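You operate a simulated robot arm through the tools that you are given. There is no shell and no other tool. Be economical: measure what you need, move in short steps, check, and stop when the job is done.

Carry out the task below with a simulated robot arm. There is one attempt and no reset: what you move stays moved.

JOB
Wind the desk clock to FULL with the yellow key; set it to 1 o'clock.
Fine: stop at the FULL mark; the key goes back in its hole.

The check looks at the end state, three seconds after you hand in, the way a careful person would. Anything else that was tipped, shoved, dropped, spilled or broken makes it a failure.

ROBOT AND FRAMES
A 6-joint arm with a two-finger parallel gripper, fixed in place. Base frame: the origin is at the foot of the arm, x ahead of it, y to its left, z up; the work surface is at about z = 0.748. Lengths are in m, angles in rad, forces in N, time in s.
With the tool pointing down near the work surface it reaches from about 0.18 to 0.64 m from the base axis. Its first joint turns from -1.152 to 1.152 rad. Payload 2.7 kg.
The tool frame sits at the grasp point between the pads (the TCP): z along the fingers, y along the line on which they close. The tips reach 0.023 m beyond it. The gripper opens to 0.094 m. The fingers are 0.038 m wide and 0.01 m thick; the gripper's body (0.054 by 0.096 m) begins 0.039 m behind the TCP.
Orientation is that of the tool frame in the base frame, as a unit quaternion [x, y, z, w]. With the fingers straight down and closing along the base's y, the tool's x points along the base's -x, its y along +y and its z along -z.

CONTROLS
- The arm moves only by the tool jog_arm. Its argument "targets" is a list of rows, each an object (a shift or turn left out is 0, a gripper value left out holds the last) with "linear": the shift along the base's x, y, z in m, a list of three; "angular": the turn, a rotation vector about the base's x, y, z in degrees, a list of three; "fingers": the finger opening in m, from 0 to 0.094. In form: [{"linear": [tx, ty, tz], "angular": [ax, ay, az], "fingers": fingers}, ...]. A call has 1 to 20 rows; each row is the pose to reach, as a shift and turn from the pose commanded when the call began. Rows are played at 5 a second. More than 0.05 m and 0.15 rad between two rows, or a gripper value outside its range, and nothing of the call is played. A pose out of reach is approached as far as the arm can. The call stops where the force on the tool passes 40 N (or 10 N more than at its start, if that is more) or the arm is blocked; 0.2 s more then pass. The fingers move at their own pace (about 0.045 m/s each) and stop on an object; they squeeze with about 43 N. The grip force told is the motor's: it shows also when the fingers shut on nothing. Time passes only in rows, and 0.2 s behind the last, so rows that repeat a pose let the fingers close. The reply holds the time, the measured pose of the TCP, the force on the tool along the base axes, the opening and the grip force, in the units named above and with some noise.
- Cameras (640 x 400 px; columns grow to the right, rows downward): "scene" is fixed at [0.0379, -0.3968, 1.4183]; the picture's right is [0.96, -0.28, 0.00], its down [-0.14, -0.48, -0.86] and it looks along [0.24, 0.83, -0.50] (base axes); focal length 343 px, centre (320, 200). "wrist" rides on the gripper at [-0.039, 0, -0.044] in the tool frame; the picture's right is [0.00, -1.00, 0.00], its down [0.97, 0.00, -0.24] and it looks along [0.24, 0.00, 0.97] (tool axes); focal length 218 px, centre (320, 200). There is no depth. A picture from a camera that has moved, and an enlarged one, comes with that camera's place and axes in the base frame and with its lens. The place of the scene camera against the robot may be out by one fixed shift of up to 0.025 m in any direction.
- snapshot(camera): a new picture of that camera. The clock stands still meanwhile.
- close_up(camera, box): a new picture of the part [left, top, right, bottom] of that camera's present view, enlarged. The clock stands still meanwhile.
- hand_in(): hands the job in; it is judged then, once.

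Go step by step. Nothing tells you positions but the pictures and the camera data: compare them with the known pose of the tool, close in by small moves and look again before you grip or let go. The budget is 120 turns and 68 pictures, counting those below and the enlarged ones. Unless the task says otherwise, let go and move clear before handing in, and close with one line.

The tools are called after "Emit:" as a command line: name --argument value ..., lists and objects as JSON in quotes. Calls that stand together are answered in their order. jog_arm: Moves the arm, as the interface text tells. Its arguments: {"type":"object","properties":{"targets":{"type":"array","items":{"type":"object","properties":{"linear":{"type":"array","items":{"type":"number"}},"angular":{"type":"array","items":{"type":"number"}},"fingers":{"type":"number"}}}}},"required":["targets"]} The other tools are called the same way: snapshot (camera) takes a picture; close_up (camera, box) takes an enlarged picture of a part of a camera's view; hand_in () hands the job in.

At the start:

```text
clock: 0.0
tool_pos: [0.2646, 0.3317, 1.1091]
tcp_rot: [0.0, 1.0, 0.002, 0.0]
force: [-0.6, 0.2, -0.6]
finger_gap: 0.0941
grip_force: 0.0
```

scene: 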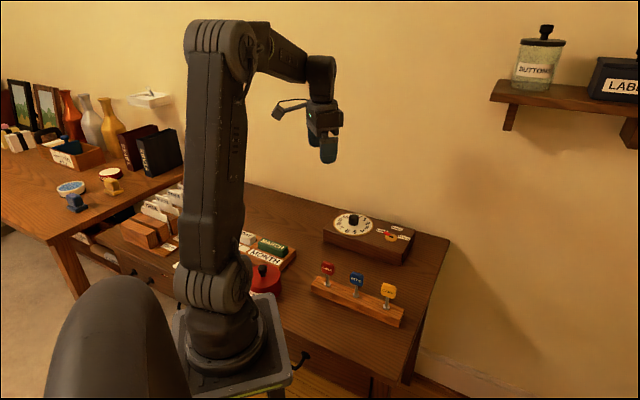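
wrist: 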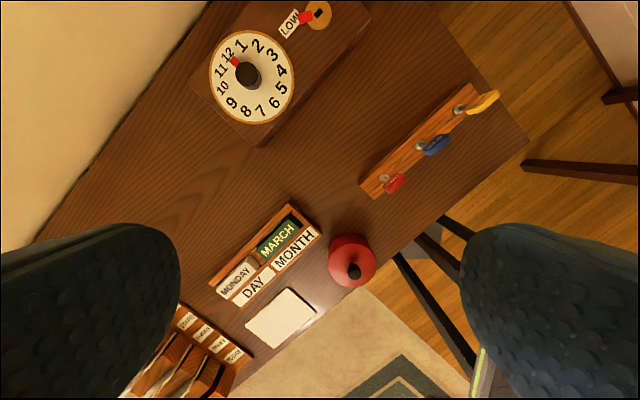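

I see a clock box with a dial and a winding arbor, and a rack of three keys (red, blue, yellow). I'll enlarge the views of both first.

Emit:
close_up --camera "scene" --box '[300, 190, 460, 340]'

Emit:
close_up --camera "wrist" --box '[190, 0, 510, 200]'

```text
2.67 times, centred on (380, 265) of scene
camera zoom: at [0.0379, -0.3968, 1.4183], right [0.96, -0.28, 0.0], down [-0.14, -0.48, -0.86], along [0.24, 0.83, -0.5], focal length 916 px, centre (160, 27)
```

zoom: 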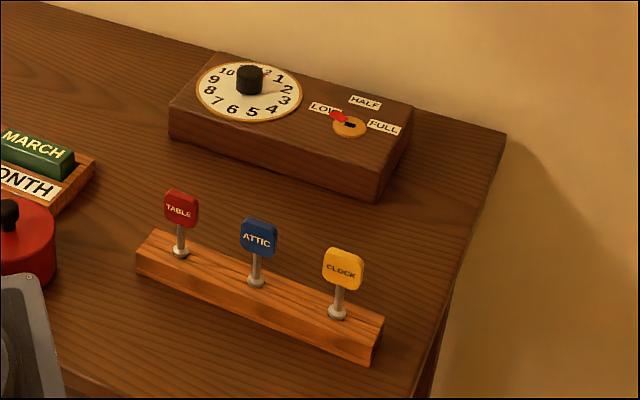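

```text
2.00 times, centred on (350, 100) of wrist
camera zoom: at [0.3004, 0.3317, 1.1532], right [0.0, -1.0, 0.0], down [-0.97, 0.0, 0.24], along [-0.24, 0.0, -0.97], focal length 436 px, centre (260, 400)
```

zoom: 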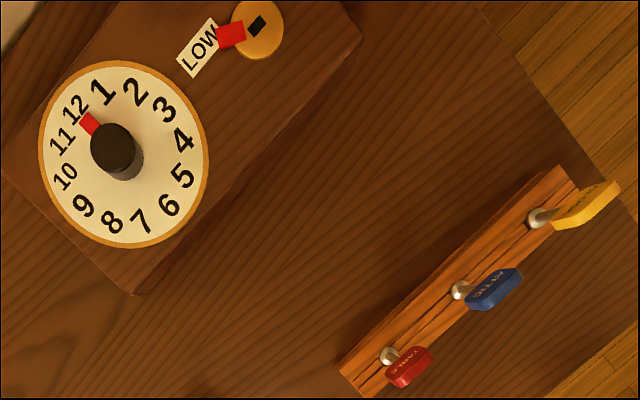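

The clock's winding arbor is near (0.48, 0.33), the knob near (0.40, 0.43) and the yellow key near (0.36, 0.11). I'll move to look down on the clock.

Emit:
jog_arm --targets '[{"linear": [0.03, 0.005, -0.02]}, {"linear": [0.06, 0.01, -0.04]}, {"linear": [0.09, 0.015, -0.06]}, {"linear": [0.12, 0.02, -0.08]}, {"linear": [0.15, 0.025, -0.1]}, {"linear": [0.17, 0.03, -0.11]}, {"linear": [0.17, 0.03, -0.11]}]'

Emit:
snapshot --camera "wrist"

```text
clock: 1.6
tool_pos: [0.4348, 0.3608, 0.9978]
tcp_rot: [0.0, 1.0, 0.0, 0.0]
force: [-0.8, 0.1, -0.5]
finger_gap: 0.0941
grip_force: 0.1
```

```text
63 pictures are left
camera wrist: at [0.4708, 0.3604, 1.0421], right [0.0, -1.0, 0.0], down [-0.97, 0.0, 0.24], along [-0.24, 0.0, -0.97], focal length 218 px, centre (320, 200)
```

wrist: 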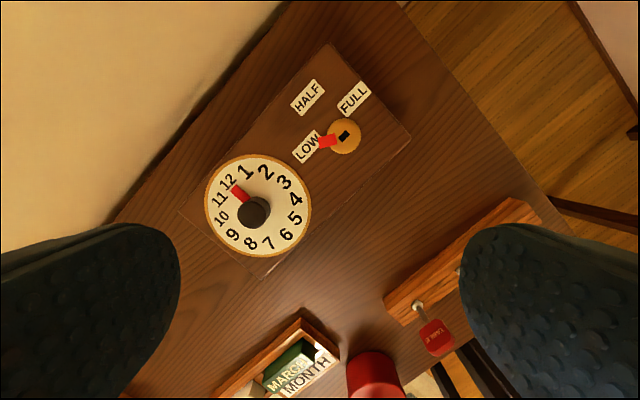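

Emit:
close_up --camera "wrist" --box '[180, 60, 420, 260]'

Emit:
close_up --camera "wrist" --box '[280, 70, 400, 170]'

```text
2.00 times, centred on (300, 160) of wrist
camera zoom: at [0.4708, 0.3604, 1.0421], right [0.0, -1.0, 0.0], down [-0.97, 0.0, 0.24], along [-0.24, 0.0, -0.97], focal length 436 px, centre (360, 280)
```

zoom: 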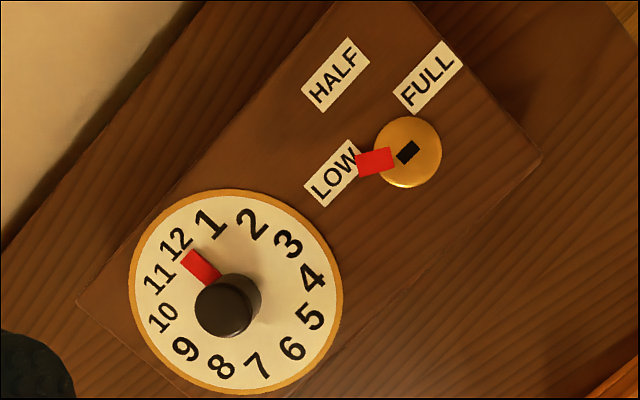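

```text
4.00 times, centred on (340, 120) of wrist
camera zoom: at [0.4708, 0.3604, 1.0421], right [0.0, -1.0, 0.0], down [-0.97, 0.0, 0.24], along [-0.24, 0.0, -0.97], focal length 873 px, centre (240, 520)
```

zoom: 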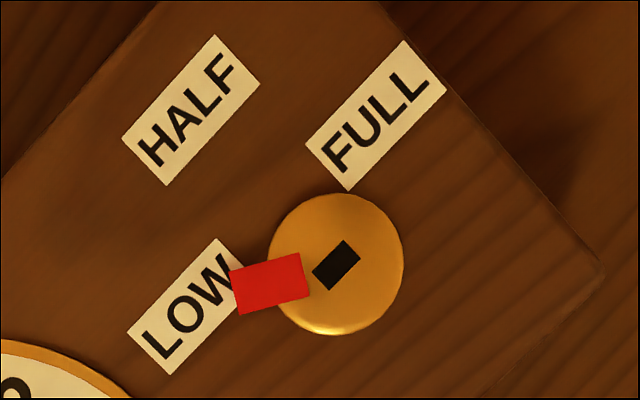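

The LOW pointer needs to turn 120° clockwise to reach FULL, and the slot runs along the box's long axis. Next I'll move above the yellow key, yawing +135° so the fingers close across its head.

Emit:
jog_arm --targets '[{"linear": [-0.005, -0.015, 0], "angular": [0, 0, 8]}, {"linear": [-0.01, -0.03, 0], "angular": [0, 0, 16]}, {"linear": [-0.015, -0.045, 0], "angular": [0, 0, 24]}, {"linear": [-0.02, -0.06, 0], "angular": [0, 0, 32]}, {"linear": [-0.025, -0.075, 0], "angular": [0, 0, 40]}, {"linear": [-0.03, -0.09, 0], "angular": [0, 0, 48]}, {"linear": [-0.035, -0.105, 0], "angular": [0, 0, 56]}, {"linear": [-0.04, -0.12, 0], "angular": [0, 0, 64]}, {"linear": [-0.045, -0.135, 0], "angular": [0, 0, 72]}, {"linear": [-0.05, -0.15, 0], "angular": [0, 0, 80]}, {"linear": [-0.055, -0.165, 0], "angular": [0, 0, 88]}, {"linear": [-0.06, -0.18, 0], "angular": [0, 0, 96]}, {"linear": [-0.065, -0.195, 0], "angular": [0, 0, 104]}, {"linear": [-0.068, -0.21, 0], "angular": [0, 0, 112]}, {"linear": [-0.07, -0.225, 0], "angular": [0, 0, 120]}, {"linear": [-0.073, -0.24, 0], "angular": [0, 0, 128]}, {"linear": [-0.076, -0.251, 0], "angular": [0, 0, 135]}, {"linear": [-0.076, -0.251, -0.02], "angular": [0, 0, 135]}, {"linear": [-0.076, -0.251, -0.04], "angular": [0, 0, 135]}, {"linear": [-0.076, -0.251, -0.04], "angular": [0, 0, 135]}]'

Emit:
snapshot --camera "wrist"

Emit:
snapshot --camera "scene"

```text
clock: 5.8
tool_pos: [0.3584, 0.1118, 0.9584]
tcp_rot: [0.924, -0.383, -0.001, 0.0]
force: [1.1, -0.6, 0.1]
finger_gap: 0.094
grip_force: 0.0
```

```text
60 pictures are left
camera wrist: at [0.329, 0.1393, 1.0021], right [0.71, 0.71, 0.0], down [0.69, -0.69, 0.24], along [0.17, -0.17, -0.97], focal length 218 px, centre (320, 200)
```

wrist: 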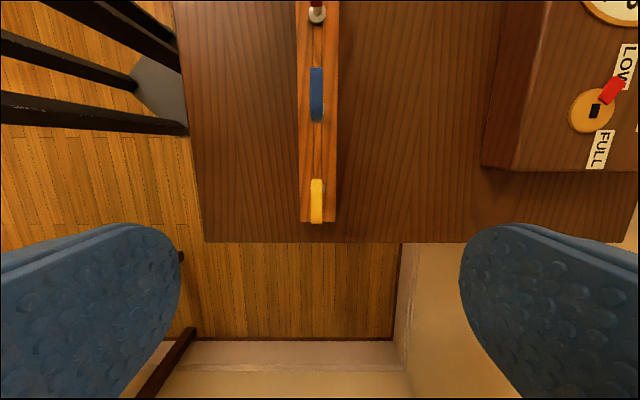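

```text
59 pictures are left
```

scene: 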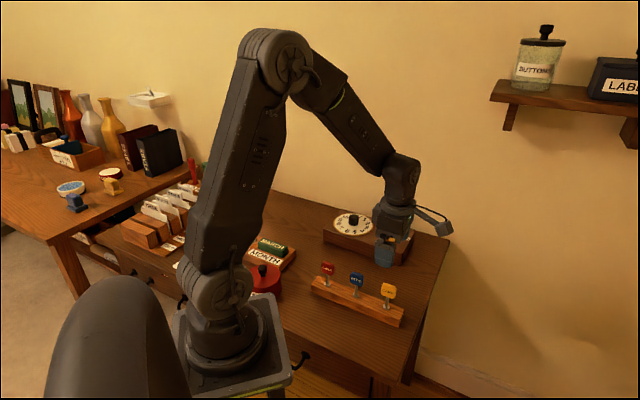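

The rack is aligned with the picture's vertical and the key is nearly under the tool. I'll zoom in on the key and the slot.

Emit:
close_up --camera "wrist" --box '[280, 50, 360, 250]'

Emit:
close_up --camera "scene" --box '[360, 270, 420, 340]'

```text
2.00 times, centred on (320, 150) of wrist
camera zoom: at [0.329, 0.1393, 1.0021], right [0.71, 0.71, 0.0], down [0.69, -0.69, 0.24], along [0.17, -0.17, -0.97], focal length 436 px, centre (320, 300)
```

zoom: 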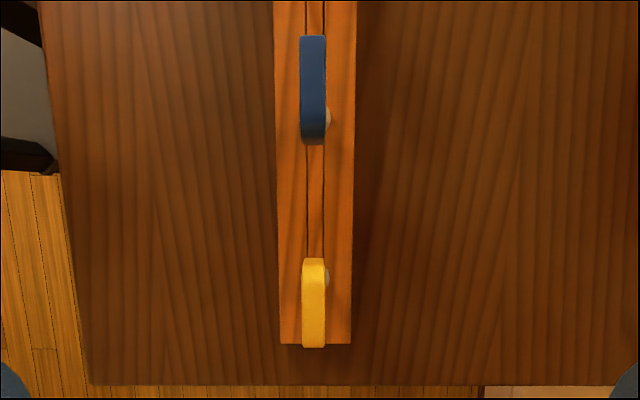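

```text
5.71 times, centred on (390, 305) of scene
camera zoom: at [0.0379, -0.3968, 1.4183], right [0.96, -0.28, 0.0], down [-0.14, -0.48, -0.86], along [0.24, 0.83, -0.5], focal length 1962 px, centre (-80, -400)
```

zoom: 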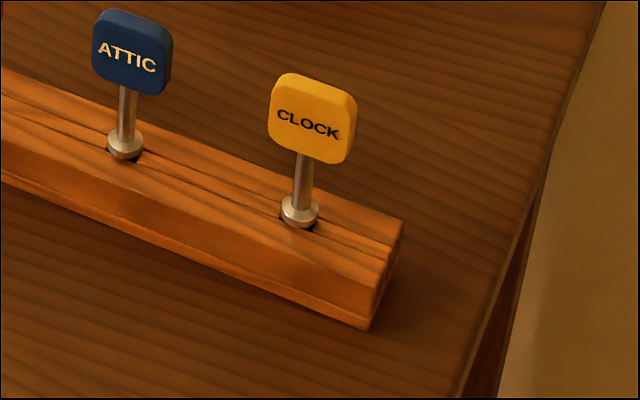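

The key head is about 34 mm square and 10 mm thick, with its top near z = 0.84. I'll correct by a couple of millimetres, go down partway and look again.

Emit:
jog_arm --targets '[{"linear": [-0.001, -0.0023, -0.03]}, {"linear": [-0.001, -0.0023, -0.06]}, {"linear": [-0.001, -0.0023, -0.09]}, {"linear": [-0.001, -0.0023, -0.09]}]'

Emit:
snapshot --camera "wrist"

Emit:
close_up --camera "scene" --box '[340, 210, 460, 330]'

```text
clock: 6.8
tool_pos: [0.355, 0.1093, 0.8708]
tcp_rot: [0.924, -0.382, 0.0, 0.0]
force: [-0.5, 0.3, 0.8]
finger_gap: 0.0938
grip_force: 0.1
```

```text
56 pictures are left
camera wrist: at [0.3253, 0.1378, 0.9139], right [0.71, 0.71, 0.0], down [0.69, -0.69, 0.24], along [0.17, -0.17, -0.97], focal length 218 px, centre (320, 200)
```

wrist: 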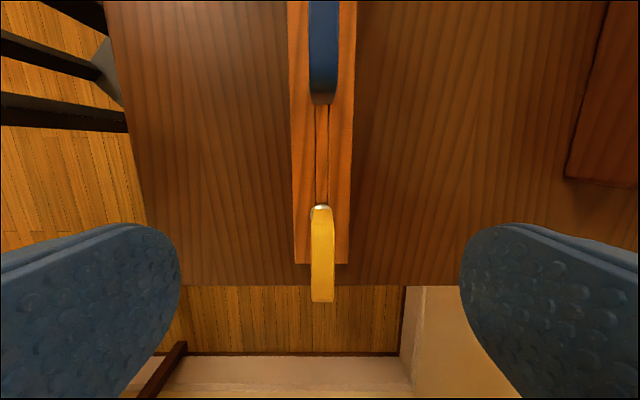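

```text
3.33 times, centred on (400, 270) of scene
camera zoom: at [0.0379, -0.3968, 1.4183], right [0.96, -0.28, 0.0], down [-0.14, -0.48, -0.86], along [0.24, 0.83, -0.5], focal length 1145 px, centre (53, -33)
```

zoom: 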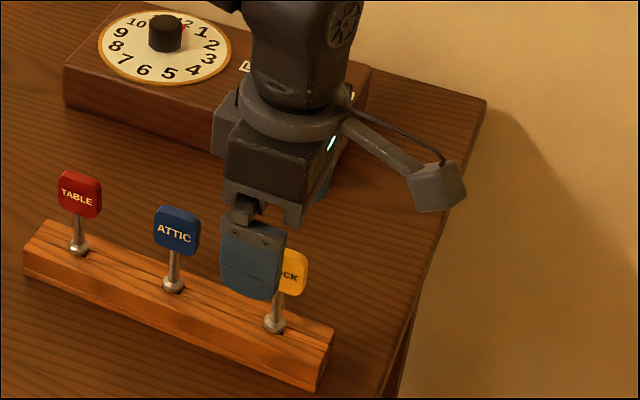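

The key is centred between the fingers to within about 1 mm. I'll lower to z ≈ 0.826 and close on the head.

Emit:
jog_arm --targets '[{"linear": [0.0007, 0.0007, -0.022]}, {"linear": [0.0007, 0.0007, -0.044]}, {"linear": [0.0007, 0.0007, -0.044]}]'

Emit:
snapshot --camera "wrist"

Emit:
close_up --camera "scene" --box '[340, 240, 440, 340]'

```text
clock: 7.6
tool_pos: [0.3547, 0.1107, 0.8264]
tcp_rot: [0.924, -0.382, 0.001, 0.001]
force: [-0.3, 0.1, -0.2]
finger_gap: 0.094
grip_force: 0.0
```

```text
54 pictures are left
camera wrist: at [0.3253, 0.1379, 0.8693], right [0.71, 0.71, 0.0], down [0.69, -0.69, 0.24], along [0.17, -0.17, -0.97], focal length 218 px, centre (320, 200)
```

wrist: 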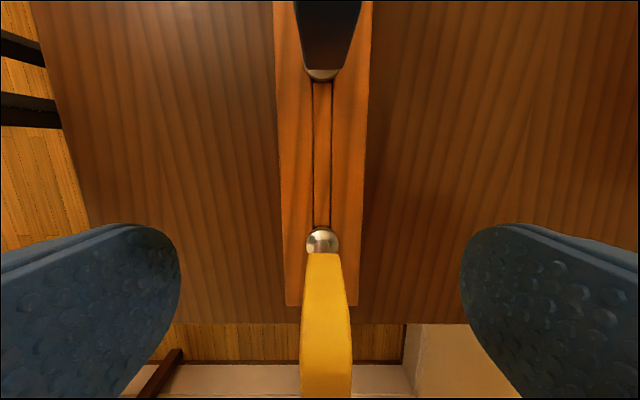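

```text
4.00 times, centred on (390, 290) of scene
camera zoom: at [0.0379, -0.3968, 1.4183], right [0.96, -0.28, 0.0], down [-0.14, -0.48, -0.86], along [0.24, 0.83, -0.5], focal length 1374 px, centre (40, -160)
```

zoom: 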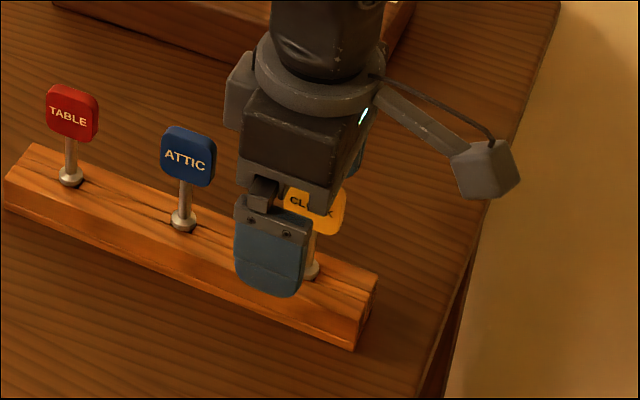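

The collar sits at u ≈ 0.040 m, the same as the TCP, so I'm aligned. Closing now.

Emit:
jog_arm --targets '[{"fingers": 0.0}, {"fingers": 0.0}, {"fingers": 0.0}, {"fingers": 0.0}, {"fingers": 0.0}, {"fingers": 0.0}, {"fingers": 0.0}, {"fingers": 0.0}]'

Emit:
snapshot --camera "wrist"

```text
clock: 9.4
tool_pos: [0.3545, 0.1106, 0.826]
tcp_rot: [0.924, -0.382, 0.0, 0.0]
force: [1.1, 0.5, 1.1]
finger_gap: 0.0082
grip_force: 43.3
```

```text
52 pictures are left
camera wrist: at [0.3251, 0.1378, 0.8695], right [0.71, 0.71, 0.0], down [0.69, -0.69, 0.24], along [0.17, -0.17, -0.97], focal length 218 px, centre (320, 200)
```

wrist: 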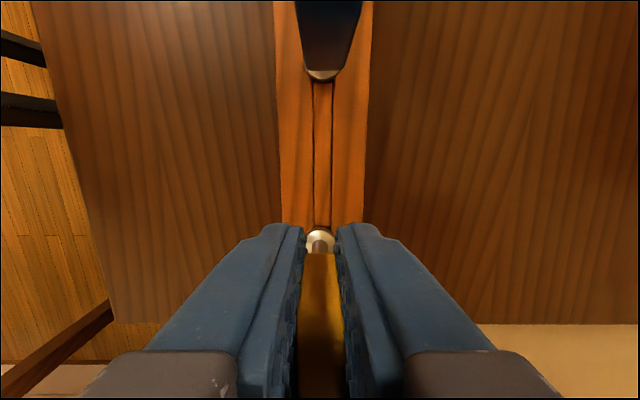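

The head is gripped with an 8 mm gap. I'll lift straight up and check.

Emit:
jog_arm --targets '[{"linear": [0, 0, 0.01]}, {"linear": [0, 0, 0.02]}, {"linear": [0, 0, 0.035]}, {"linear": [0, 0, 0.06]}, {"linear": [0, 0, 0.09]}, {"linear": [0, 0, 0.12]}, {"linear": [0, 0, 0.12]}]'

Emit:
snapshot --camera "wrist"

Emit:
close_up --camera "scene" --box '[340, 190, 460, 340]'

```text
clock: 11.0
tool_pos: [0.3571, 0.11, 0.9442]
tcp_rot: [0.924, -0.383, 0.0, 0.0]
force: [0.0, -0.3, 0.0]
finger_gap: 0.0078
grip_force: 43.2
```

```text
51 pictures are left
camera wrist: at [0.3268, 0.1372, 0.9879], right [0.71, 0.71, 0.0], down [0.69, -0.69, 0.24], along [0.17, -0.17, -0.97], focal length 218 px, centre (320, 200)
```

wrist: 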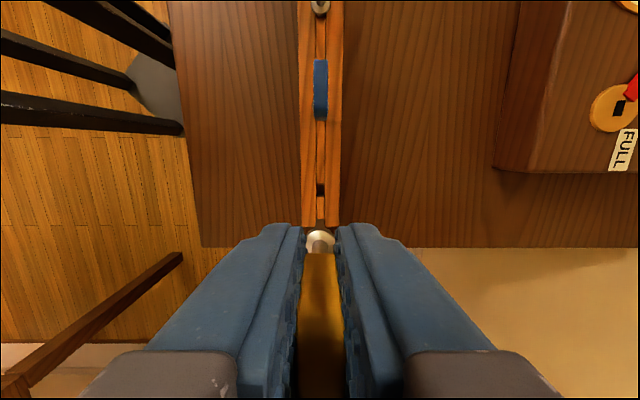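

```text
2.67 times, centred on (400, 265) of scene
camera zoom: at [0.0379, -0.3969, 1.4183], right [0.96, -0.28, 0.0], down [-0.14, -0.48, -0.86], along [0.24, 0.83, -0.5], focal length 916 px, centre (107, 27)
```

zoom: 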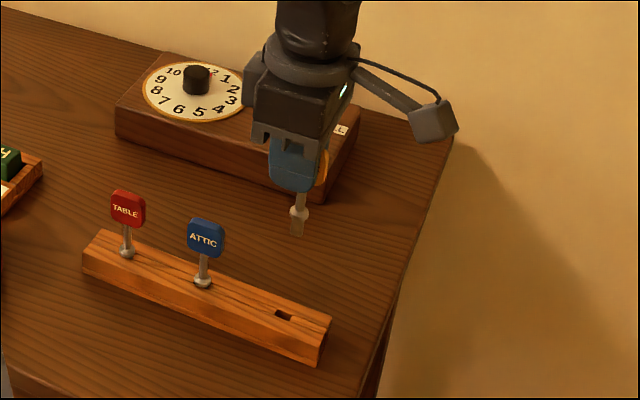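

The key came out clean, with a flat blade below its collar, and the rack slot is rectangular. Next I'll move above the clock's arbor.

Emit:
jog_arm --targets '[{"linear": [0.02, 0.037, 0]}, {"linear": [0.04, 0.074, 0]}, {"linear": [0.06, 0.111, 0]}, {"linear": [0.08, 0.148, 0]}, {"linear": [0.1, 0.185, 0]}, {"linear": [0.1235, 0.223, 0]}, {"linear": [0.1235, 0.223, 0]}]'

Emit:
close_up --camera "wrist" --box '[240, 100, 400, 260]'

Emit:
close_up --camera "scene" --box '[320, 150, 440, 280]'

```text
clock: 12.6
tool_pos: [0.4809, 0.3324, 0.9466]
tcp_rot: [0.924, -0.383, -0.001, 0.0]
force: [-0.6, 0.7, -0.6]
finger_gap: 0.008
grip_force: 42.6
```

```text
2.50 times, centred on (320, 180) of wrist
camera zoom: at [0.4504, 0.3604, 0.9906], right [0.71, 0.71, 0.0], down [0.69, -0.69, 0.24], along [0.17, -0.17, -0.97], focal length 546 px, centre (320, 250)
```

zoom: 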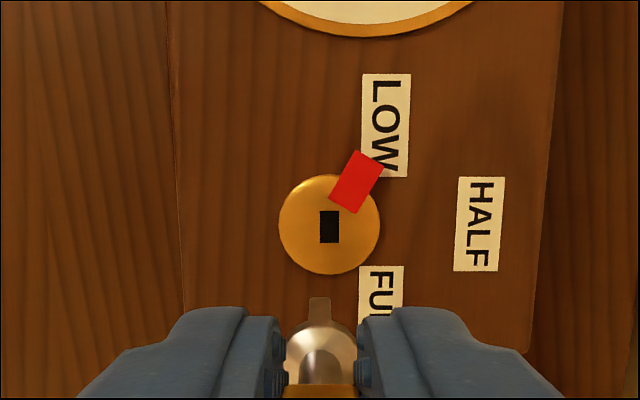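

```text
3.08 times, centred on (380, 215) of scene
camera zoom: at [0.038, -0.3968, 1.4183], right [0.96, -0.28, 0.0], down [-0.14, -0.48, -0.86], along [0.24, 0.83, -0.5], focal length 1057 px, centre (135, 154)
```

zoom: 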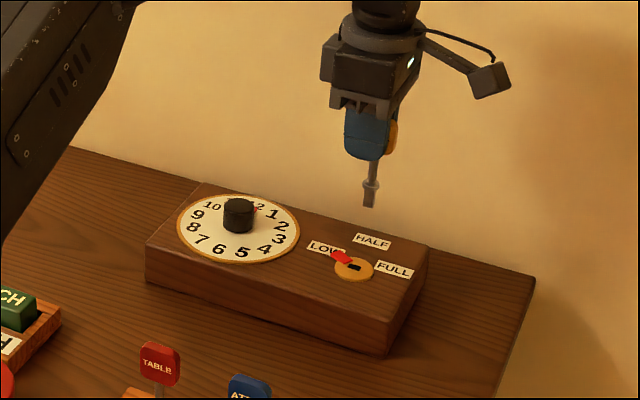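

The slot is about 3 mm to the right of the blade's plane. I'll correct that, descend 4 cm and look again.

Emit:
jog_arm --targets '[{"linear": [0.0023, 0.0023, 0]}, {"linear": [0.0023, 0.0023, -0.02]}, {"linear": [0.0023, 0.0023, -0.04]}, {"linear": [0.0023, 0.0023, -0.04]}]'

Emit:
close_up --camera "wrist" --box '[270, 150, 370, 250]'

Emit:
close_up --camera "scene" --box '[360, 180, 430, 270]'

```text
clock: 13.6
tool_pos: [0.4829, 0.3347, 0.9072]
tcp_rot: [0.924, -0.383, 0.0, 0.001]
force: [1.0, -0.5, 1.0]
finger_gap: 0.0078
grip_force: 42.5
```

```text
4.00 times, centred on (320, 200) of wrist
camera zoom: at [0.4538, 0.362, 0.9501], right [0.71, 0.71, 0.0], down [0.69, -0.69, 0.24], along [0.17, -0.17, -0.97], focal length 873 px, centre (320, 200)
```

zoom: 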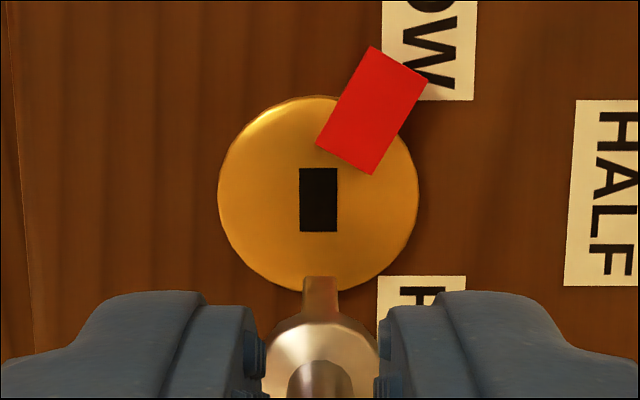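

```text
4.44 times, centred on (395, 225) of scene
camera zoom: at [0.0379, -0.3968, 1.4183], right [0.96, -0.28, 0.0], down [-0.14, -0.48, -0.86], along [0.24, 0.83, -0.5], focal length 1526 px, centre (-13, 89)
```

zoom: 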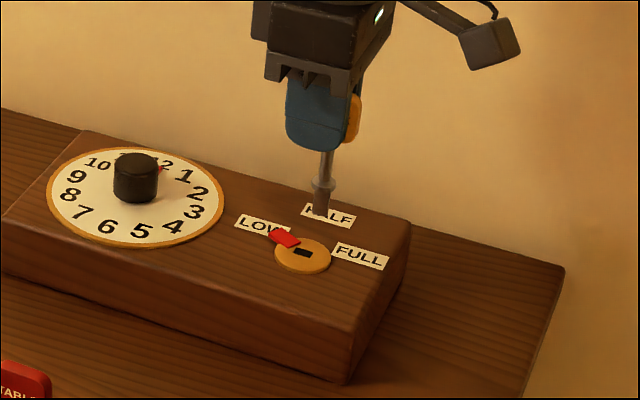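

Laterally it's lined up now. I'll go down another 2.5 cm to compare the blade tip directly with the slot.

Emit:
jog_arm --targets '[{"linear": [-0.0007, 0.0007, -0.012]}, {"linear": [-0.0007, 0.0007, -0.025]}, {"linear": [-0.0007, 0.0007, -0.025]}]'

Emit:
close_up --camera "wrist" --box '[270, 170, 370, 270]'

Emit:
close_up --camera "scene" --box '[360, 210, 420, 260]'

```text
clock: 14.4
tool_pos: [0.4818, 0.3354, 0.8807]
tcp_rot: [0.924, -0.383, 0.0, 0.0]
force: [0.0, 0.9, 0.6]
finger_gap: 0.0086
grip_force: 43.0
```

```text
4.00 times, centred on (320, 220) of wrist
camera zoom: at [0.4527, 0.3627, 0.9238], right [0.71, 0.71, 0.0], down [0.69, -0.69, 0.24], along [0.17, -0.17, -0.97], focal length 873 px, centre (320, 120)
```

zoom: 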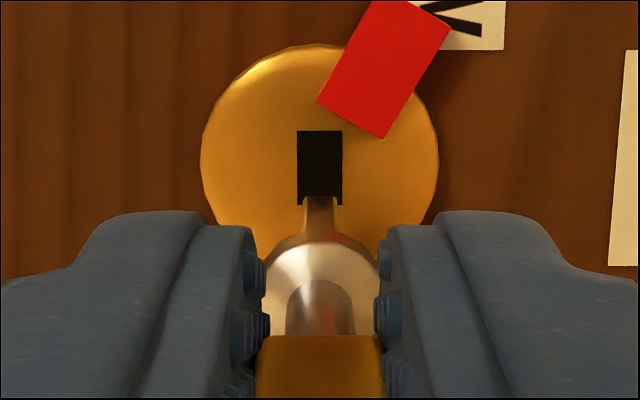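

```text
8.00 times, centred on (390, 235) of scene
camera zoom: at [0.0379, -0.3968, 1.4183], right [0.96, -0.28, 0.0], down [-0.14, -0.48, -0.86], along [0.24, 0.83, -0.5], focal length 2747 px, centre (-240, -80)
```

zoom: 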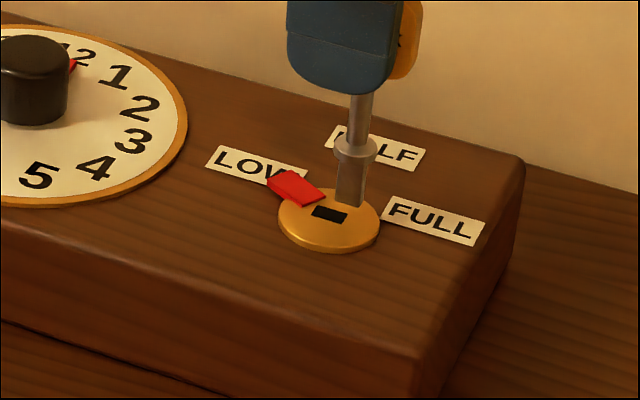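

In both views the blade sits about 5 mm too far toward the FULL end of the slot, because the key is held slightly off the TCP. I'll shift 5 mm along the slot toward the dial and recheck.

Emit:
jog_arm --targets '[{"linear": [-0.0035, 0.0035, 0]}, {"linear": [-0.0035, 0.0035, 0]}]'

Emit:
close_up --camera "wrist" --box '[270, 170, 370, 270]'

Emit:
close_up --camera "scene" --box '[370, 215, 410, 250]'

```text
clock: 15.0
tool_pos: [0.4785, 0.3387, 0.881]
tcp_rot: [0.924, -0.383, 0.0, 0.0]
force: [-0.9, -0.8, -0.4]
finger_gap: 0.008
grip_force: 42.9
```

```text
4.00 times, centred on (320, 220) of wrist
camera zoom: at [0.4488, 0.3661, 0.9236], right [0.71, 0.71, 0.0], down [0.69, -0.69, 0.24], along [0.17, -0.17, -0.97], focal length 873 px, centre (320, 120)
```

zoom: 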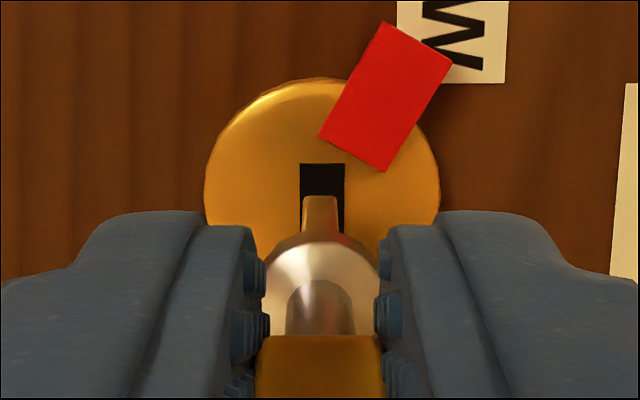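

```text
11.43 times, centred on (390, 232) of scene
camera zoom: at [0.0379, -0.3968, 1.4183], right [0.96, -0.28, 0.0], down [-0.14, -0.48, -0.86], along [0.24, 0.83, -0.5], focal length 3925 px, centre (-480, -171)
```

zoom: 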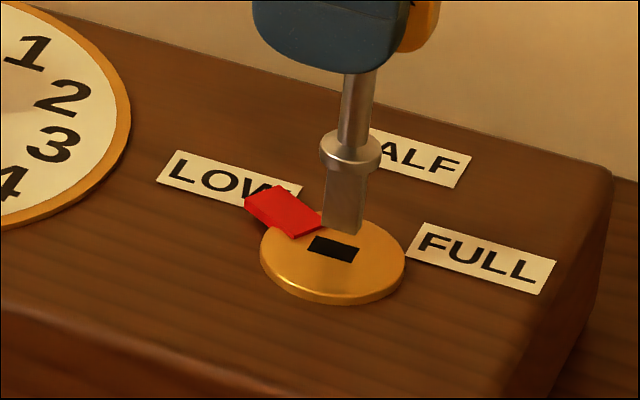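

The remaining offset is about 1.5–2 mm along the slot. I'll correct it and go down 8 mm slowly, watching the force.

Emit:
jog_arm --targets '[{"linear": [-0.001, 0.0014, 0]}, {"linear": [-0.001, 0.0014, -0.002]}, {"linear": [-0.001, 0.0014, -0.004]}, {"linear": [-0.001, 0.0014, -0.006]}, {"linear": [-0.001, 0.0014, -0.008]}, {"linear": [-0.001, 0.0014, -0.008]}]'

Emit:
close_up --camera "wrist" --box '[270, 170, 370, 270]'

Emit:
close_up --camera "scene" --box '[370, 215, 410, 250]'

```text
clock: 16.4
tool_pos: [0.4769, 0.34, 0.873]
tcp_rot: [0.924, -0.383, -0.001, 0.001]
force: [-0.6, 0.1, 0.0]
finger_gap: 0.0081
grip_force: 43.1
```

```text
4.00 times, centred on (320, 220) of wrist
camera zoom: at [0.4476, 0.3677, 0.9158], right [0.71, 0.71, 0.0], down [0.69, -0.69, 0.24], along [0.17, -0.17, -0.97], focal length 873 px, centre (320, 120)
```

zoom: 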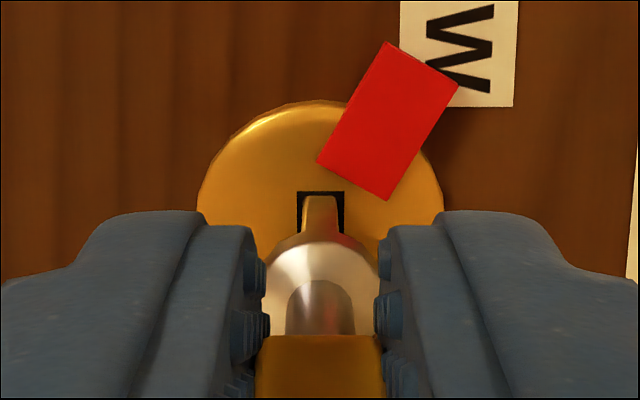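

```text
11.43 times, centred on (390, 232) of scene
camera zoom: at [0.0379, -0.3968, 1.4183], right [0.96, -0.28, 0.0], down [-0.14, -0.48, -0.86], along [0.24, 0.83, -0.5], focal length 3925 px, centre (-480, -171)
```

zoom: 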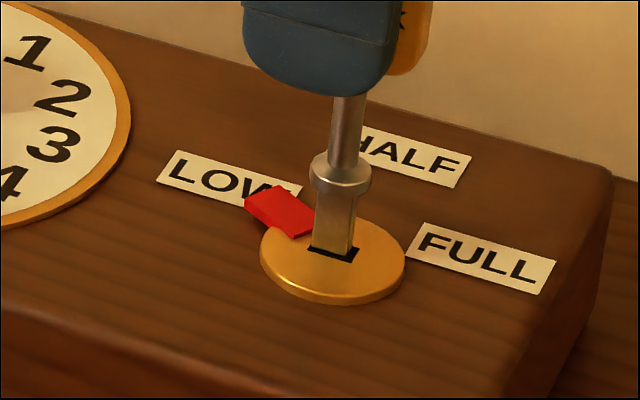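

The blade is entering the slot with no force. I'll keep going down.

Emit:
jog_arm --targets '[{"linear": [0.0003, -0.0003, -0.002]}, {"linear": [0.0003, -0.0003, -0.004]}, {"linear": [0.0003, -0.0003, -0.006]}, {"linear": [0.0003, -0.0003, -0.008]}, {"linear": [0.0003, -0.0003, -0.008]}]'

Emit:
close_up --camera "scene" --box '[370, 215, 410, 250]'

```text
clock: 17.6
tool_pos: [0.477, 0.34, 0.8652]
tcp_rot: [0.924, -0.383, 0.0, 0.0]
force: [0.3, 0.3, -0.3]
finger_gap: 0.0081
grip_force: 42.6
```

```text
11.43 times, centred on (390, 232) of scene
camera zoom: at [0.0379, -0.3968, 1.4183], right [0.96, -0.28, 0.0], down [-0.14, -0.48, -0.86], along [0.24, 0.83, -0.5], focal length 3925 px, centre (-480, -171)
```

zoom: 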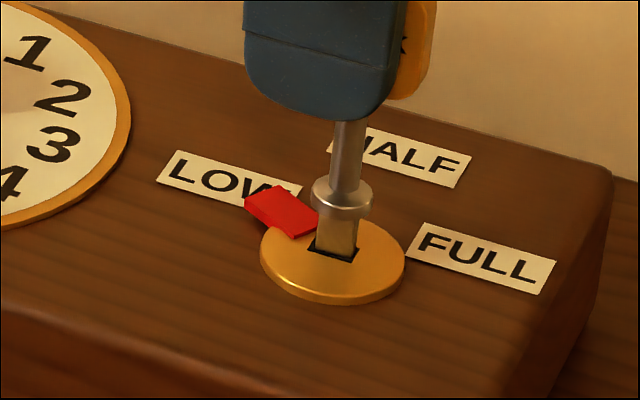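

It's inside the slot, with about 7 mm left before the collar seats. I'll continue gently.

Emit:
jog_arm --targets '[{"linear": [0.0, 0.0, -0.002]}, {"linear": [0.0, 0.0, -0.004]}, {"linear": [0.0, 0.0, -0.005]}, {"linear": [0.0, 0.0, -0.006]}, {"linear": [0.0, 0.0, -0.006]}]'

Emit:
close_up --camera "scene" --box '[370, 215, 410, 250]'

Emit:
close_up --camera "wrist" --box '[270, 150, 370, 250]'

```text
clock: 18.8
tool_pos: [0.4777, 0.3392, 0.8597]
tcp_rot: [0.924, -0.383, 0.0, 0.001]
force: [0.1, -0.3, -0.4]
finger_gap: 0.0083
grip_force: 42.1
```

```text
11.43 times, centred on (390, 232) of scene
camera zoom: at [0.0379, -0.3968, 1.4183], right [0.96, -0.28, 0.0], down [-0.14, -0.48, -0.86], along [0.24, 0.83, -0.5], focal length 3925 px, centre (-480, -171)
```

zoom: 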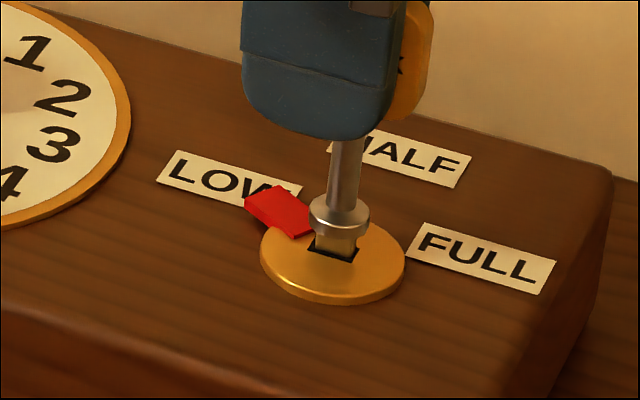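

```text
4.00 times, centred on (320, 200) of wrist
camera zoom: at [0.4485, 0.3672, 0.9024], right [0.71, 0.71, 0.0], down [0.69, -0.69, 0.24], along [0.17, -0.17, -0.97], focal length 873 px, centre (320, 200)
```

zoom: 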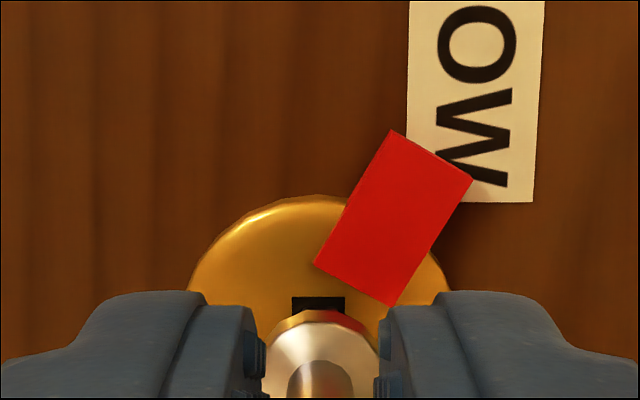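

The blade is 12 mm deep with no load. The key axis is about 6 mm ahead of the TCP, so I'll turn on an arc around it: 64° clockwise first, then check.

Emit:
jog_arm --targets '[{"linear": [0, 0, -0.0015]}, {"linear": [0.00063, 0.00055, -0.0015], "angular": [0, 0, -8]}, {"linear": [0.00133, 0.001, -0.0015], "angular": [0, 0, -16]}, {"linear": [0.00209, 0.00136, -0.0015], "angular": [0, 0, -24]}, {"linear": [0.00289, 0.0016, -0.0015], "angular": [0, 0, -32]}, {"linear": [0.00372, 0.00173, -0.0015], "angular": [0, 0, -40]}, {"linear": [0.00456, 0.00175, -0.0015], "angular": [0, 0, -48]}, {"linear": [0.00539, 0.00165, -0.0015], "angular": [0, 0, -56]}, {"linear": [0.0062, 0.00143, -0.0015], "angular": [0, 0, -64]}, {"linear": [0.0062, 0.00143, -0.0015], "angular": [0, 0, -64]}]'

Emit:
close_up --camera "scene" --box '[360, 205, 420, 255]'

Emit:
snapshot --camera "wrist"

```text
clock: 21.0
tool_pos: [0.4841, 0.3416, 0.8577]
tcp_rot: [-0.581, 0.814, 0.0, 0.001]
force: [12.0, 5.5, 7.1]
finger_gap: 0.0125
grip_force: 43.1
```

```text
8.00 times, centred on (390, 230) of scene
camera zoom: at [0.0381, -0.3968, 1.4184], right [0.96, -0.28, 0.0], down [-0.14, -0.48, -0.86], along [0.24, 0.83, -0.5], focal length 2747 px, centre (-240, -40)
```

zoom: 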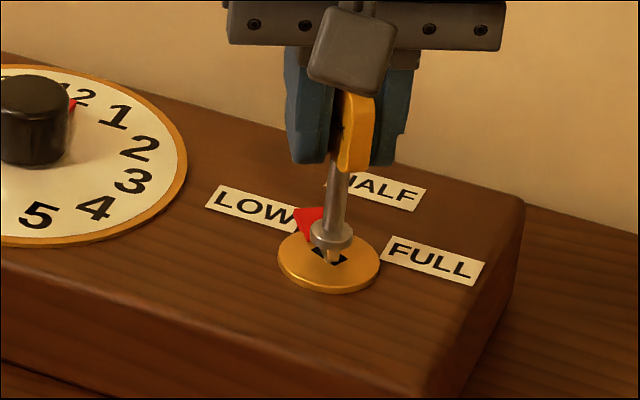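

```text
35 pictures are left
camera wrist: at [0.4953, 0.3784, 0.9012], right [0.95, -0.33, 0.0], down [-0.32, -0.92, 0.24], along [-0.08, -0.22, -0.97], focal length 218 px, centre (320, 200)
```

wrist: 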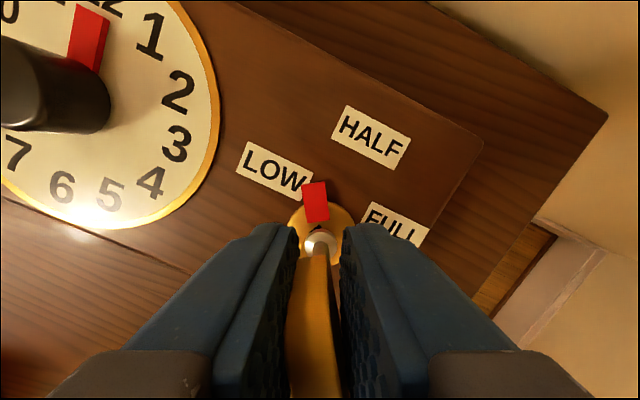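

The arbor is turning, though the finger gap grew, so the key has twisted slightly in the grip. Zooming in to measure.

Emit:
close_up --camera "wrist" --box '[230, 90, 450, 310]'

Emit:
close_up --camera "scene" --box '[370, 210, 410, 250]'

```text
1.82 times, centred on (340, 200) of wrist
camera zoom: at [0.4953, 0.3784, 0.9012], right [0.95, -0.33, 0.0], down [-0.32, -0.92, 0.24], along [-0.08, -0.22, -0.97], focal length 397 px, centre (284, 200)
```

zoom: 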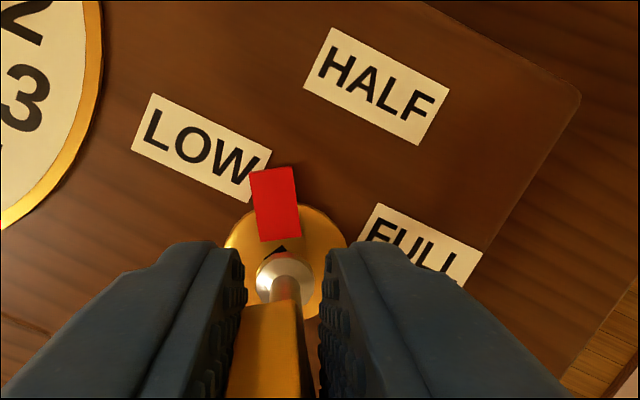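

```text
10.00 times, centred on (390, 230) of scene
camera zoom: at [0.0381, -0.3968, 1.4184], right [0.96, -0.28, 0.0], down [-0.14, -0.48, -0.86], along [0.24, 0.83, -0.5], focal length 3434 px, centre (-380, -100)
```

zoom: 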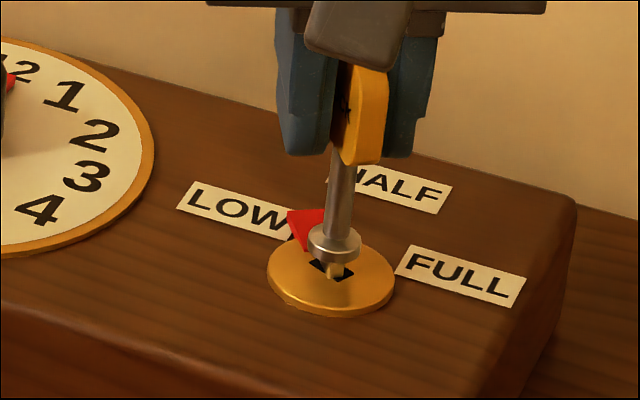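

The pointer has turned about 26°; the remaining difference was slack in the slot. The side force suggests the key offset is nearer 7.5 mm, so I'll correct for that and turn another 40°.

Emit:
jog_arm --targets '[{"linear": [0.0015, 0.0004, 0]}, {"linear": [0.00246, 0.0, 0], "angular": [0, 0, -8]}, {"linear": [0.00336, -0.00055, 0], "angular": [0, 0, -16]}, {"linear": [0.00417, -0.00121, 0], "angular": [0, 0, -24]}, {"linear": [0.00489, -0.00197, 0], "angular": [0, 0, -32]}, {"linear": [0.00549, -0.00283, 0], "angular": [0, 0, -40]}, {"linear": [0.00549, -0.00283, 0], "angular": [0, 0, -40]}]'

Emit:
close_up --camera "scene" --box '[360, 205, 420, 255]'

Emit:
close_up --camera "wrist" --box '[230, 90, 450, 310]'

```text
clock: 22.6
tool_pos: [0.4895, 0.3376, 0.8568]
tcp_rot: [-0.268, 0.964, 0.001, 0.0]
force: [8.1, 6.2, 2.0]
finger_gap: 0.0168
grip_force: 43.0
```

```text
8.00 times, centred on (390, 230) of scene
camera zoom: at [0.0381, -0.3967, 1.4184], right [0.96, -0.28, 0.0], down [-0.14, -0.48, -0.86], along [0.24, 0.83, -0.5], focal length 2747 px, centre (-240, -40)
```

zoom: 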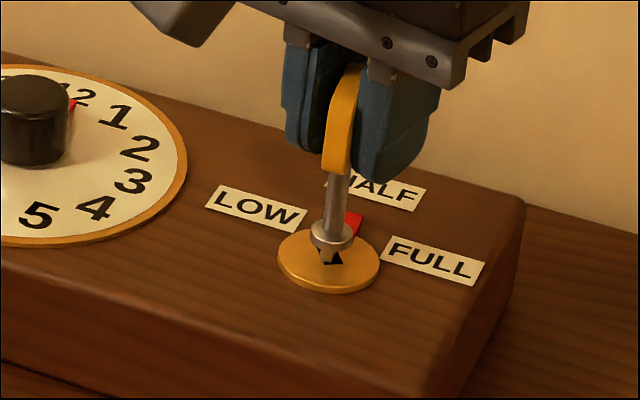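

```text
1.82 times, centred on (340, 200) of wrist
camera zoom: at [0.5211, 0.3581, 0.9006], right [0.51, -0.86, 0.0], down [-0.83, -0.5, 0.24], along [-0.21, -0.12, -0.97], focal length 397 px, centre (284, 200)
```

zoom: 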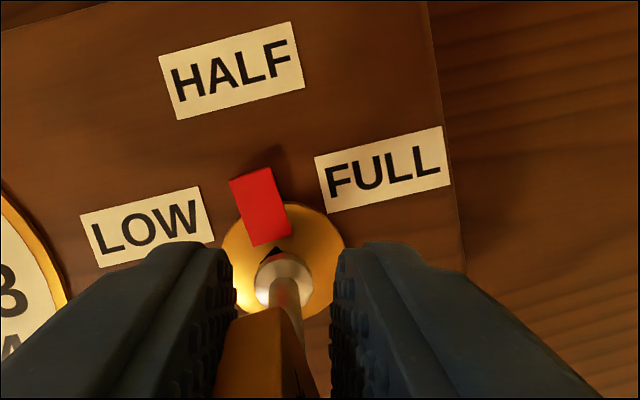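

The pointer is at about HALF (58° turned), but the key is twisting in the grip (gap 16.8 mm). I'll release it in the slot, check, and regrip square and centred.

Emit:
jog_arm --targets '[{"fingers": 0.03}, {"fingers": 0.05}, {"fingers": 0.07}, {"fingers": 0.07}, {"fingers": 0.07}]'

Emit:
snapshot --camera "wrist"

Emit:
close_up --camera "scene" --box '[360, 205, 420, 255]'

```text
clock: 23.8
tool_pos: [0.4896, 0.3383, 0.8577]
tcp_rot: [-0.268, 0.963, 0.0, 0.0]
force: [-0.1, 0.9, -0.9]
finger_gap: 0.0701
grip_force: 0.0
```

```text
30 pictures are left
camera wrist: at [0.521, 0.3581, 0.901], right [0.52, -0.86, 0.0], down [-0.83, -0.5, 0.24], along [-0.21, -0.12, -0.97], focal length 218 px, centre (320, 200)
```

wrist: 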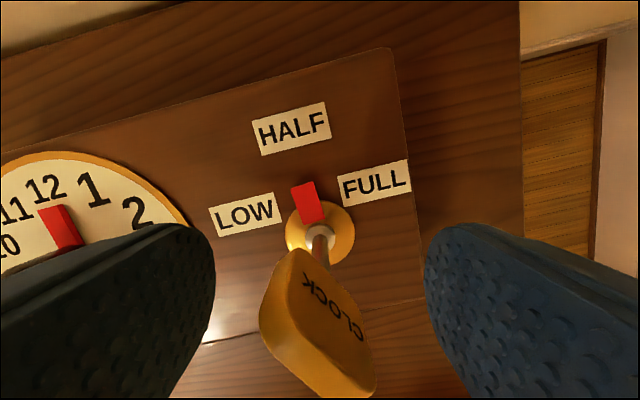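

```text
8.00 times, centred on (390, 230) of scene
camera zoom: at [0.0379, -0.3968, 1.4183], right [0.96, -0.28, 0.0], down [-0.14, -0.48, -0.86], along [0.24, 0.83, -0.5], focal length 2747 px, centre (-240, -40)
```

zoom: 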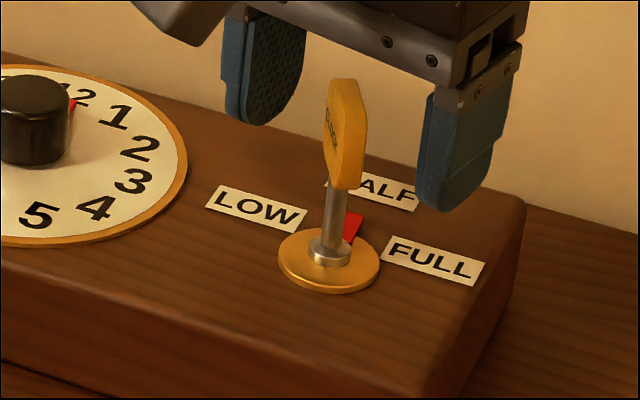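

The key stands seated in the slot and the pointer held. I need the plate's angle before regripping.

Emit:
close_up --camera "wrist" --box '[220, 160, 420, 400]'

```text
1.67 times, centred on (320, 280) of wrist
camera zoom: at [0.521, 0.3581, 0.901], right [0.52, -0.86, 0.0], down [-0.83, -0.5, 0.24], along [-0.21, -0.12, -0.97], focal length 364 px, centre (320, 67)
```

zoom: 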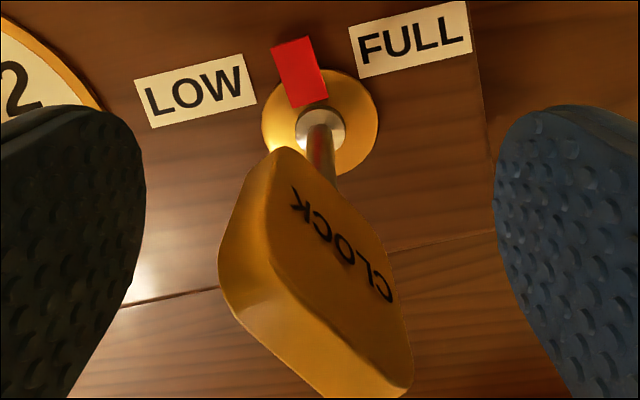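

The plate lies at azimuth ≈ 71° while the tool is at 31°. I'll turn the open gripper back 40° and centre it on the key's axis.

Emit:
jog_arm --targets '[{"linear": [-0.002, -0.001, 0], "angular": [0, 0, 8]}, {"linear": [-0.004, -0.002, 0], "angular": [0, 0, 16]}, {"linear": [-0.0051, -0.0031, 0], "angular": [0, 0, 24]}, {"linear": [-0.0051, -0.0031, 0], "angular": [0, 0, 32]}, {"linear": [-0.0051, -0.0031, 0], "angular": [0, 0, 40]}, {"linear": [-0.0051, -0.0031, 0], "angular": [0, 0, 40]}]'

Emit:
close_up --camera "wrist" --box '[220, 160, 420, 400]'

```text
clock: 25.2
tool_pos: [0.485, 0.3343, 0.8573]
tcp_rot: [-0.582, 0.813, 0.0, 0.0]
force: [0.1, -0.2, -0.9]
finger_gap: 0.0698
grip_force: 0.0
```

```text
1.67 times, centred on (320, 280) of wrist
camera zoom: at [0.4951, 0.3725, 0.9], right [0.95, -0.32, 0.0], down [-0.31, -0.92, 0.24], along [-0.08, -0.23, -0.97], focal length 364 px, centre (320, 67)
```

zoom: 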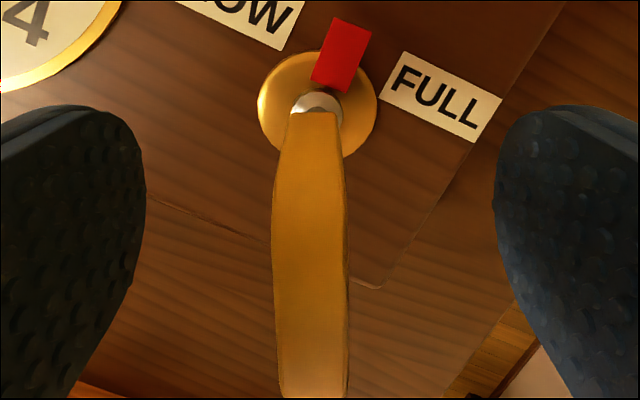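

The plate is now parallel to the fingers, about 1–1.5 mm off centre. I'll make a fine correction and regrip.

Emit:
jog_arm --targets '[{"linear": [-0.0015, -0.0011, -0.002]}, {"linear": [-0.0015, -0.0011, -0.003]}, {"linear": [-0.0015, -0.0011, -0.003], "fingers": 0.03}, {"linear": [-0.0015, -0.0011, -0.003], "fingers": 0.015}, {"linear": [-0.0015, -0.0011, -0.003], "fingers": 0.0}, {"linear": [-0.0015, -0.0011, -0.003], "fingers": 0.0}, {"linear": [-0.0015, -0.0011, -0.003], "fingers": 0.0}, {"linear": [-0.0015, -0.0011, -0.003], "fingers": 0.0}, {"linear": [-0.0015, -0.0011, -0.003], "fingers": 0.0}]'

Emit:
close_up --camera "wrist" --box '[220, 100, 420, 300]'

```text
clock: 27.2
tool_pos: [0.4826, 0.3358, 0.8537]
tcp_rot: [-0.58, 0.814, 0.0, 0.0]
force: [1.2, -0.4, -0.3]
finger_gap: 0.008
grip_force: 43.1
```

```text
2.00 times, centred on (320, 200) of wrist
camera zoom: at [0.4933, 0.3712, 0.897], right [0.95, -0.33, 0.0], down [-0.32, -0.92, 0.24], along [-0.08, -0.23, -0.97], focal length 436 px, centre (320, 200)
```

zoom: 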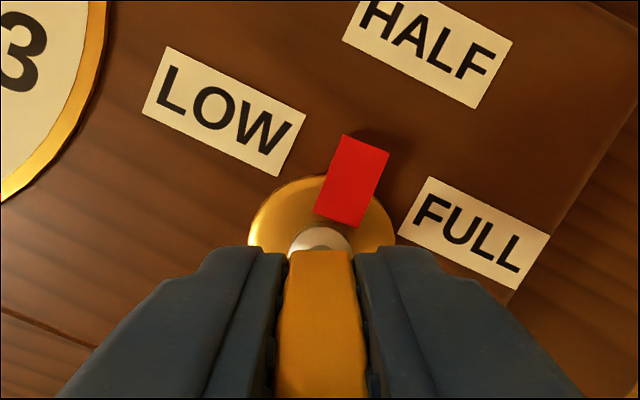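

Square grip at an 8 mm gap. Turning 40° clockwise about the TCP axis.

Emit:
jog_arm --targets '[{"angular": [0, 0, -8]}, {"angular": [0, 0, -16]}, {"angular": [0, 0, -24]}, {"angular": [0, 0, -32]}, {"angular": [0, 0, -40]}, {"angular": [0, 0, -40]}]'

Emit:
close_up --camera "wrist" --box '[220, 100, 420, 300]'

```text
clock: 28.6
tool_pos: [0.4837, 0.3335, 0.8557]
tcp_rot: [-0.266, 0.964, 0.001, 0.0]
force: [0.3, 0.3, -0.8]
finger_gap: 0.0082
grip_force: 42.7
```

```text
2.00 times, centred on (320, 200) of wrist
camera zoom: at [0.5143, 0.3541, 0.8976], right [0.51, -0.86, 0.0], down [-0.83, -0.5, 0.24], along [-0.21, -0.12, -0.97], focal length 436 px, centre (320, 200)
```

zoom: 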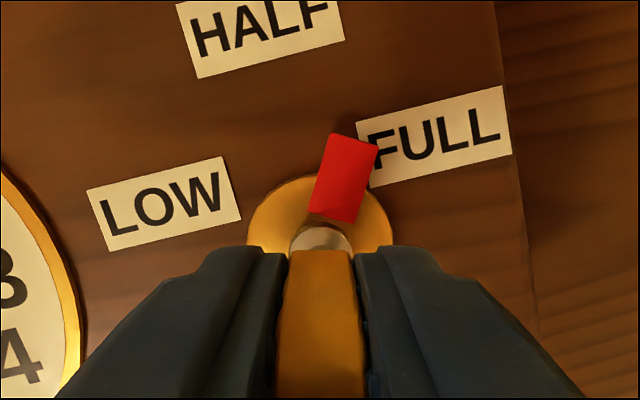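

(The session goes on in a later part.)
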